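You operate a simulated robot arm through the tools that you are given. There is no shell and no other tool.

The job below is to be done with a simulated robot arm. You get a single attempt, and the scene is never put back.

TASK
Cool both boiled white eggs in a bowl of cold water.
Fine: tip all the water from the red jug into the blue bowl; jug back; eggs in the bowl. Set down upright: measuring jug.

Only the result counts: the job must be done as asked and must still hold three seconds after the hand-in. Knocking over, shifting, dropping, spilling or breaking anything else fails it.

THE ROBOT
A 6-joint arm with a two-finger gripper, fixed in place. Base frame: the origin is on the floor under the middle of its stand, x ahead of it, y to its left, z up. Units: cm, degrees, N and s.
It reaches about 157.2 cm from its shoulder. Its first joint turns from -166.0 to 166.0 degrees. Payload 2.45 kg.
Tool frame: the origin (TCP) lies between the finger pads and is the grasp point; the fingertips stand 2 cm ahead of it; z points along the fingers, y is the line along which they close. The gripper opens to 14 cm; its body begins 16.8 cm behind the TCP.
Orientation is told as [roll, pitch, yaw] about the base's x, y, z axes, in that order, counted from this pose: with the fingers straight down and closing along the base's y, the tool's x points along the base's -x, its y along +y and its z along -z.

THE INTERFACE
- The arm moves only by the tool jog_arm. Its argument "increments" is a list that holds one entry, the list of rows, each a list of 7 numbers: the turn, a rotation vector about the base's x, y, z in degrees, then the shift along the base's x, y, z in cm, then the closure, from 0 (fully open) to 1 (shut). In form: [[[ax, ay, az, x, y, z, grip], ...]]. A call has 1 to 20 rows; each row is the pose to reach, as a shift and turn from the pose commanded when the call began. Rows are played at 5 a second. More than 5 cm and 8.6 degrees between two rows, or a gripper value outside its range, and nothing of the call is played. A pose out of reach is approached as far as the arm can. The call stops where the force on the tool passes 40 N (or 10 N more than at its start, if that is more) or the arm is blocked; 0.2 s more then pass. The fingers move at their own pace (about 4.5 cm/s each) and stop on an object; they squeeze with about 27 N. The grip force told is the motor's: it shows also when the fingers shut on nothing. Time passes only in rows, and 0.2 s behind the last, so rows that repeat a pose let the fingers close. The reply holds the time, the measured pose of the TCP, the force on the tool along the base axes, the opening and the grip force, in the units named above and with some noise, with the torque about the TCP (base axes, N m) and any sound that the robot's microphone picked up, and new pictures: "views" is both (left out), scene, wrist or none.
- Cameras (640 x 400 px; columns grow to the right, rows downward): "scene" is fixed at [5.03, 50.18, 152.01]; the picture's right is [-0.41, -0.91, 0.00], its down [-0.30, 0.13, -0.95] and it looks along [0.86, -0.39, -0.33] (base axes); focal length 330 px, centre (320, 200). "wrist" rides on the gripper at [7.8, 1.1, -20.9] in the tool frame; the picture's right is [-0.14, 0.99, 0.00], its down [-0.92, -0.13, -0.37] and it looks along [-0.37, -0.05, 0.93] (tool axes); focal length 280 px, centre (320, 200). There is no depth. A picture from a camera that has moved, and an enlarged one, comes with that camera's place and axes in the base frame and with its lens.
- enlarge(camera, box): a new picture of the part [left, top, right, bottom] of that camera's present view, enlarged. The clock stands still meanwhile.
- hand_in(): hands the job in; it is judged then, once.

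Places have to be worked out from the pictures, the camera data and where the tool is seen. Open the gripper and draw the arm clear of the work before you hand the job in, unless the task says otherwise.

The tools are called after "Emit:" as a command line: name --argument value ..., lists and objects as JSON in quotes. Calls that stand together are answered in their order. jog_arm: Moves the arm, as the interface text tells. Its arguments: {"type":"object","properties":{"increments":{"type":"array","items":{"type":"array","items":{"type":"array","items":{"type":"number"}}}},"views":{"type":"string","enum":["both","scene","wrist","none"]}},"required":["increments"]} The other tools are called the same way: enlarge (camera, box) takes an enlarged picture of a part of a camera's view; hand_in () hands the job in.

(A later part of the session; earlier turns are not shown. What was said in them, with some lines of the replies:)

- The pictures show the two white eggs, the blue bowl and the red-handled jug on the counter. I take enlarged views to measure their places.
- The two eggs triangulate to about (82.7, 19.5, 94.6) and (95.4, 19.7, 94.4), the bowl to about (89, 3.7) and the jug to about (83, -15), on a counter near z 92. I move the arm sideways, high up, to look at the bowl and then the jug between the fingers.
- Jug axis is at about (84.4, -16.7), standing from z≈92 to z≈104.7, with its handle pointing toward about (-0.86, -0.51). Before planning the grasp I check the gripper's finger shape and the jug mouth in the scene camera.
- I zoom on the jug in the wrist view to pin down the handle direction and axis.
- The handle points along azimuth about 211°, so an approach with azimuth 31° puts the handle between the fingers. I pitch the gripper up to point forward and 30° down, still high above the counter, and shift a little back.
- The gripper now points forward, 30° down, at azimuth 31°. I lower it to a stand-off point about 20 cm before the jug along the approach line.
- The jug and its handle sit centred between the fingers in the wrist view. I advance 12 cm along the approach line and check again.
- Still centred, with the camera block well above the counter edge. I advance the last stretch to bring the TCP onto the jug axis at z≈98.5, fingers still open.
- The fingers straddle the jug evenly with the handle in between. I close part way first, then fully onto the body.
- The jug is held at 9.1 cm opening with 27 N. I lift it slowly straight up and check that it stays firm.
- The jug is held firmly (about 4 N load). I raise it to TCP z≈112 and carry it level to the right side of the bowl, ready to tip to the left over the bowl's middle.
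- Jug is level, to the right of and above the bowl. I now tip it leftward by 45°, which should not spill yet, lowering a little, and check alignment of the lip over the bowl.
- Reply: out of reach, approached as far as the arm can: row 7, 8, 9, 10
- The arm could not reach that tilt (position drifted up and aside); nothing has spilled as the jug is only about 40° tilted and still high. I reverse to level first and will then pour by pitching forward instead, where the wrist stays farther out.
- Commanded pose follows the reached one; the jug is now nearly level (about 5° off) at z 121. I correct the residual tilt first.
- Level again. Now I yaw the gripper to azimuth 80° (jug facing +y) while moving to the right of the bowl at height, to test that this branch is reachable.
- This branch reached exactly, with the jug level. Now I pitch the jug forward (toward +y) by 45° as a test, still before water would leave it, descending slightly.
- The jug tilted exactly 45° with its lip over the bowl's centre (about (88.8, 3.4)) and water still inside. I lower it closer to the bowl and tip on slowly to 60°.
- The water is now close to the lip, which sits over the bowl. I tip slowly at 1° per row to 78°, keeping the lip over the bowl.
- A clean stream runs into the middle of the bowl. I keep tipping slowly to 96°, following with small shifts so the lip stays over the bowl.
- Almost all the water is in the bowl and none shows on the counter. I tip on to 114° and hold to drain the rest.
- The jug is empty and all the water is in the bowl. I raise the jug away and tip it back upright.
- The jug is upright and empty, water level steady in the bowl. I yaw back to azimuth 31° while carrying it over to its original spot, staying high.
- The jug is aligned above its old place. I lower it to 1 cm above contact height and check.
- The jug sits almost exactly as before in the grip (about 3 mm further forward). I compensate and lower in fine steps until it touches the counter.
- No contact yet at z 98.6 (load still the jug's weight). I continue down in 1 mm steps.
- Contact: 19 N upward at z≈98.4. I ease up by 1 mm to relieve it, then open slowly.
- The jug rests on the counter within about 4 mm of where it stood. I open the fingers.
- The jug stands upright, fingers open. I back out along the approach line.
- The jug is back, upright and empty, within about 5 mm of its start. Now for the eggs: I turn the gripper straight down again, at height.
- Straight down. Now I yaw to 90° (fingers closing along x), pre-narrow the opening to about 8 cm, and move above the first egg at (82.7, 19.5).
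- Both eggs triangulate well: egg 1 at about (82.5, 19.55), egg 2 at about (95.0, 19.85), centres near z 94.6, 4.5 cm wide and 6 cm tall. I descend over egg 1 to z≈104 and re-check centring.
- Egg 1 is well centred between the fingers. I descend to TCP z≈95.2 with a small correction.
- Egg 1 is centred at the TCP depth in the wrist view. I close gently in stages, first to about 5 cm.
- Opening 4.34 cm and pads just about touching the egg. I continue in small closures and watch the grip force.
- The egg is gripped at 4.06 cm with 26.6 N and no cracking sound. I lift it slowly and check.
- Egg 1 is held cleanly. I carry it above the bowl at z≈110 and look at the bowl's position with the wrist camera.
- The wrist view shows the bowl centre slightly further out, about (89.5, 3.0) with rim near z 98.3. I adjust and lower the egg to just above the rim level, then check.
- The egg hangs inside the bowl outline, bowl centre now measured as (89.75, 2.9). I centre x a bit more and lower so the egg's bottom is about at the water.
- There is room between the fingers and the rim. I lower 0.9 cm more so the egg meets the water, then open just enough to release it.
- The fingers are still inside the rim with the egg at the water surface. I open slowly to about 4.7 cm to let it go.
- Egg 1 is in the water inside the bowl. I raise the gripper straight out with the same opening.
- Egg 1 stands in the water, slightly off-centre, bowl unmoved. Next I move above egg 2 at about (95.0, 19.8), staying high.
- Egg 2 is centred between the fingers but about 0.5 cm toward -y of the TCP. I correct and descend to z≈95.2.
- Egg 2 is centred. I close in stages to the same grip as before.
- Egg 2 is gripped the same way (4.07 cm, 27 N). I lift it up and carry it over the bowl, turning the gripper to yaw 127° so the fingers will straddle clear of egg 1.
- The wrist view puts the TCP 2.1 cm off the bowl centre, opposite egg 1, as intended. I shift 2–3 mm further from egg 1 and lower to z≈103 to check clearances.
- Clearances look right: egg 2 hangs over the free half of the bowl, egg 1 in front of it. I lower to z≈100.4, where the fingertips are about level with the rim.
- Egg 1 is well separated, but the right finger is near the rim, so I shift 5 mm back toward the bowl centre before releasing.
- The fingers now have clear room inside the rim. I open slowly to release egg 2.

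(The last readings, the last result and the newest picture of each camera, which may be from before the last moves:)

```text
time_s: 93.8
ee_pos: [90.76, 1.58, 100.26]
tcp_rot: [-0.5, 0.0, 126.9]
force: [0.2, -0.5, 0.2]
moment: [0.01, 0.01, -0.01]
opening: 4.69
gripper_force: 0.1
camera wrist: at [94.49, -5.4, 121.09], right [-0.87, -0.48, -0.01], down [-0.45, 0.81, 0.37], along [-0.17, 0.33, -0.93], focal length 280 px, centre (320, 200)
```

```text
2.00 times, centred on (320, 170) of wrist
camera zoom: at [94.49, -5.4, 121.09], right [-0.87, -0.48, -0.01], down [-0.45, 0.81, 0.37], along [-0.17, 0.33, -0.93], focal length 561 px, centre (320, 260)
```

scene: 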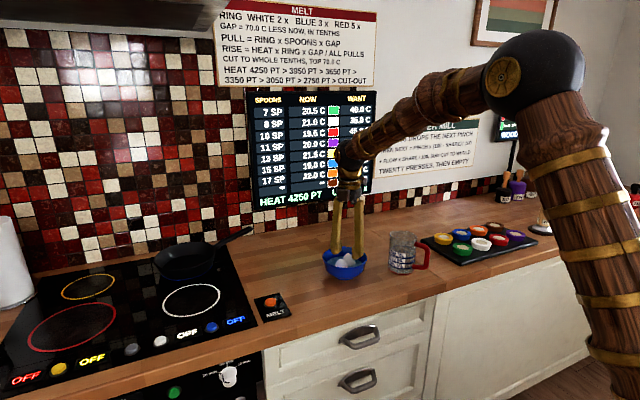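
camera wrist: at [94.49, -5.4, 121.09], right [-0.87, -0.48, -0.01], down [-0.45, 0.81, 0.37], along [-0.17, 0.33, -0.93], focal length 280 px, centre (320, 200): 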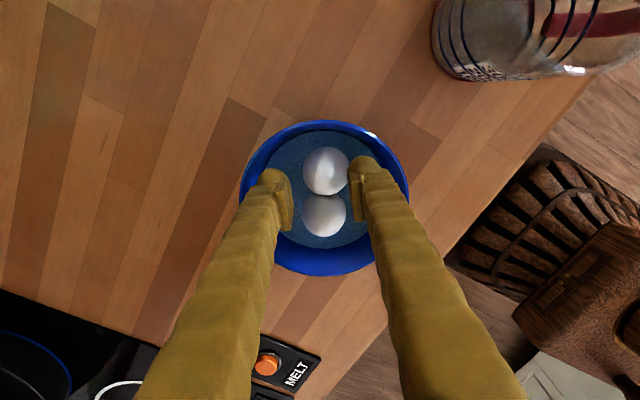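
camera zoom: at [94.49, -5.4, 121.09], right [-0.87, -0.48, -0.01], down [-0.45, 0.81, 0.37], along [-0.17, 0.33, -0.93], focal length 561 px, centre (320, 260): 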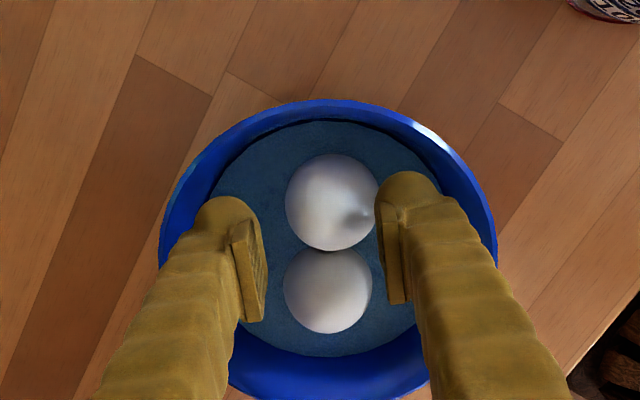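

Both eggs lie side by side in the water. I raise the gripper straight out, then open it and draw the arm clear.

Emit:
jog_arm --increments '[[[0, 0, 0, 0, 0, 0.8, 0.665], [0, 0, 0, 0, 0, 2, 0.665], [0, 0, 0, 0, 0, 4, 0.665], [0, 0, 0, 0, 0, 7, 0.665], [0, 0, 0, 0, 0, 11, 0.6], [0, 0, 0, 0, 0, 15, 0.5], [0, 0, 0, 0, 0, 19, 0.3], [0, 0, 0, 0, 0, 23, 0.1], [0, 0, 0, -2, -1, 27, 0], [0, 0, 0, -5, -2, 30, 0], [0, 0, 0, -9, -4, 31, 0], [0, 0, 0, -13, -6, 31, 0], [0, 0, 0, -17, -8, 31, 0], [0, 0, 0, -20, -10, 31, 0], [0, 0, 0, -20, -10, 31, 0]]]' --views "both"

Emit:
enlarge --camera "scene" --box '[270, 210, 430, 310]'

```text
time_s: 97.0
ee_pos: [70.54, -8.38, 130.93]
tcp_rot: [-0.3, -0.1, 126.9]
force: [0.0, 0.3, -0.4]
moment: [-0.02, 0.03, -0.03]
opening: 14.02
gripper_force: 0.1
camera wrist: at [74.16, -15.22, 151.72], right [-0.87, -0.48, -0.01], down [-0.45, 0.81, 0.37], along [-0.17, 0.33, -0.93], focal length 280 px, centre (320, 200)
```

scene: 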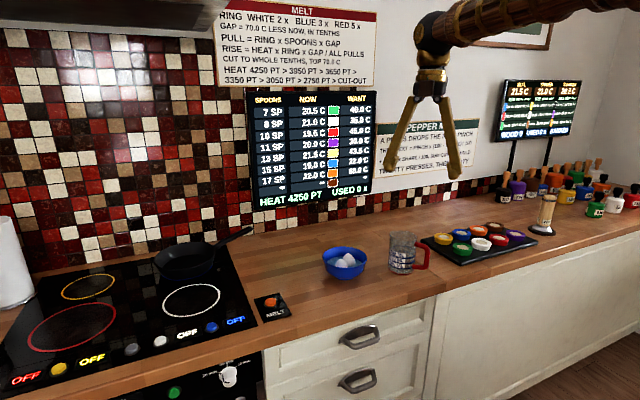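
wrist: 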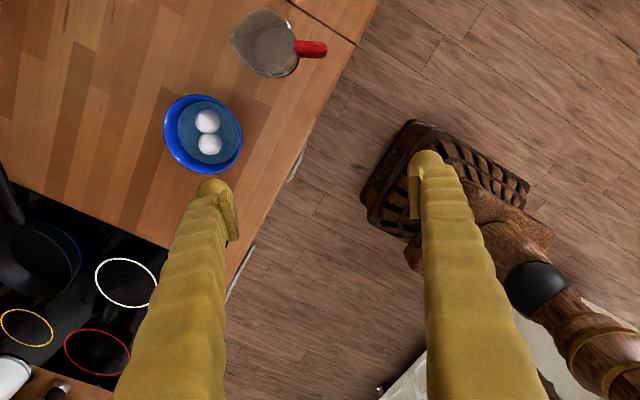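

```text
4.00 times, centred on (350, 260) of scene
camera zoom: at [5.03, 50.18, 152.01], right [-0.41, -0.91, 0.0], down [-0.3, 0.13, -0.95], along [0.86, -0.39, -0.33], focal length 1320 px, centre (200, -40)
```

zoom: 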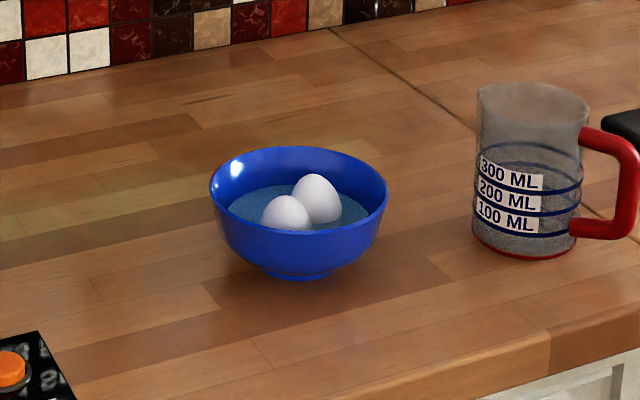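

Both eggs sit in the water, the bowl hasn't moved, and the jug is upright in its place. I take one last close look at the jug and the counter for leftover or spilled water.

Emit:
enlarge --camera "scene" --box '[380, 222, 444, 282]'

Emit:
enlarge --camera "wrist" --box '[140, 0, 340, 190]'

```text
6.67 times, centred on (412, 252) of scene
camera zoom: at [5.03, 50.18, 152.01], right [-0.41, -0.91, 0.0], down [-0.3, 0.13, -0.95], along [0.86, -0.39, -0.33], focal length 2199 px, centre (-293, -147)
```

zoom: 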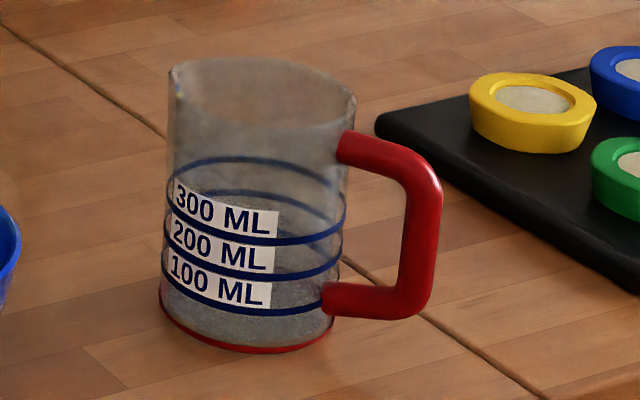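

```text
2.11 times, centred on (240, 95) of wrist
camera zoom: at [74.16, -15.22, 151.72], right [-0.87, -0.48, -0.01], down [-0.45, 0.81, 0.37], along [-0.17, 0.33, -0.93], focal length 590 px, centre (488, 421)
```

zoom: 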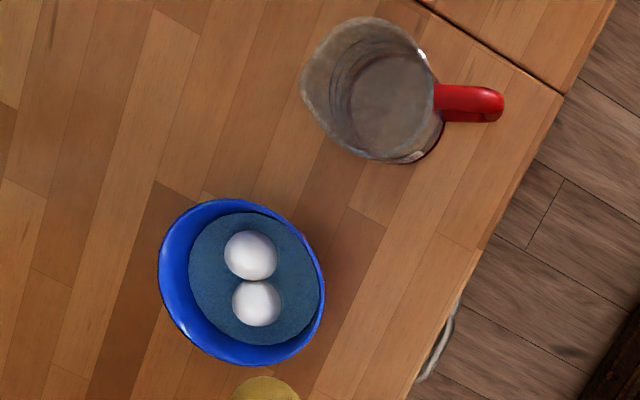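

The jug is empty and upright in its place, both eggs are in the water and the counter is dry. The gripper is open and the arm is clear, so I hand in.

Emit:
hand_in

```text
The job is handed in.
```

The job is finished and handed in. I haven't been told how it was judged.

- **Water:** all of it went from the red jug into the blue bowl. The jug looks empty and I saw no water on the counter.
- **Jug:** it is back upright, about 5 mm from where it started.
- **Eggs:** both white eggs are side by side in the water. I heard no cracking when they were gripped.
- **Arm:** the gripper is open and clear of the work.

My first attempt to tip the jug sideways was out of the arm's reach. I levelled it again before any water left it and poured forward instead.
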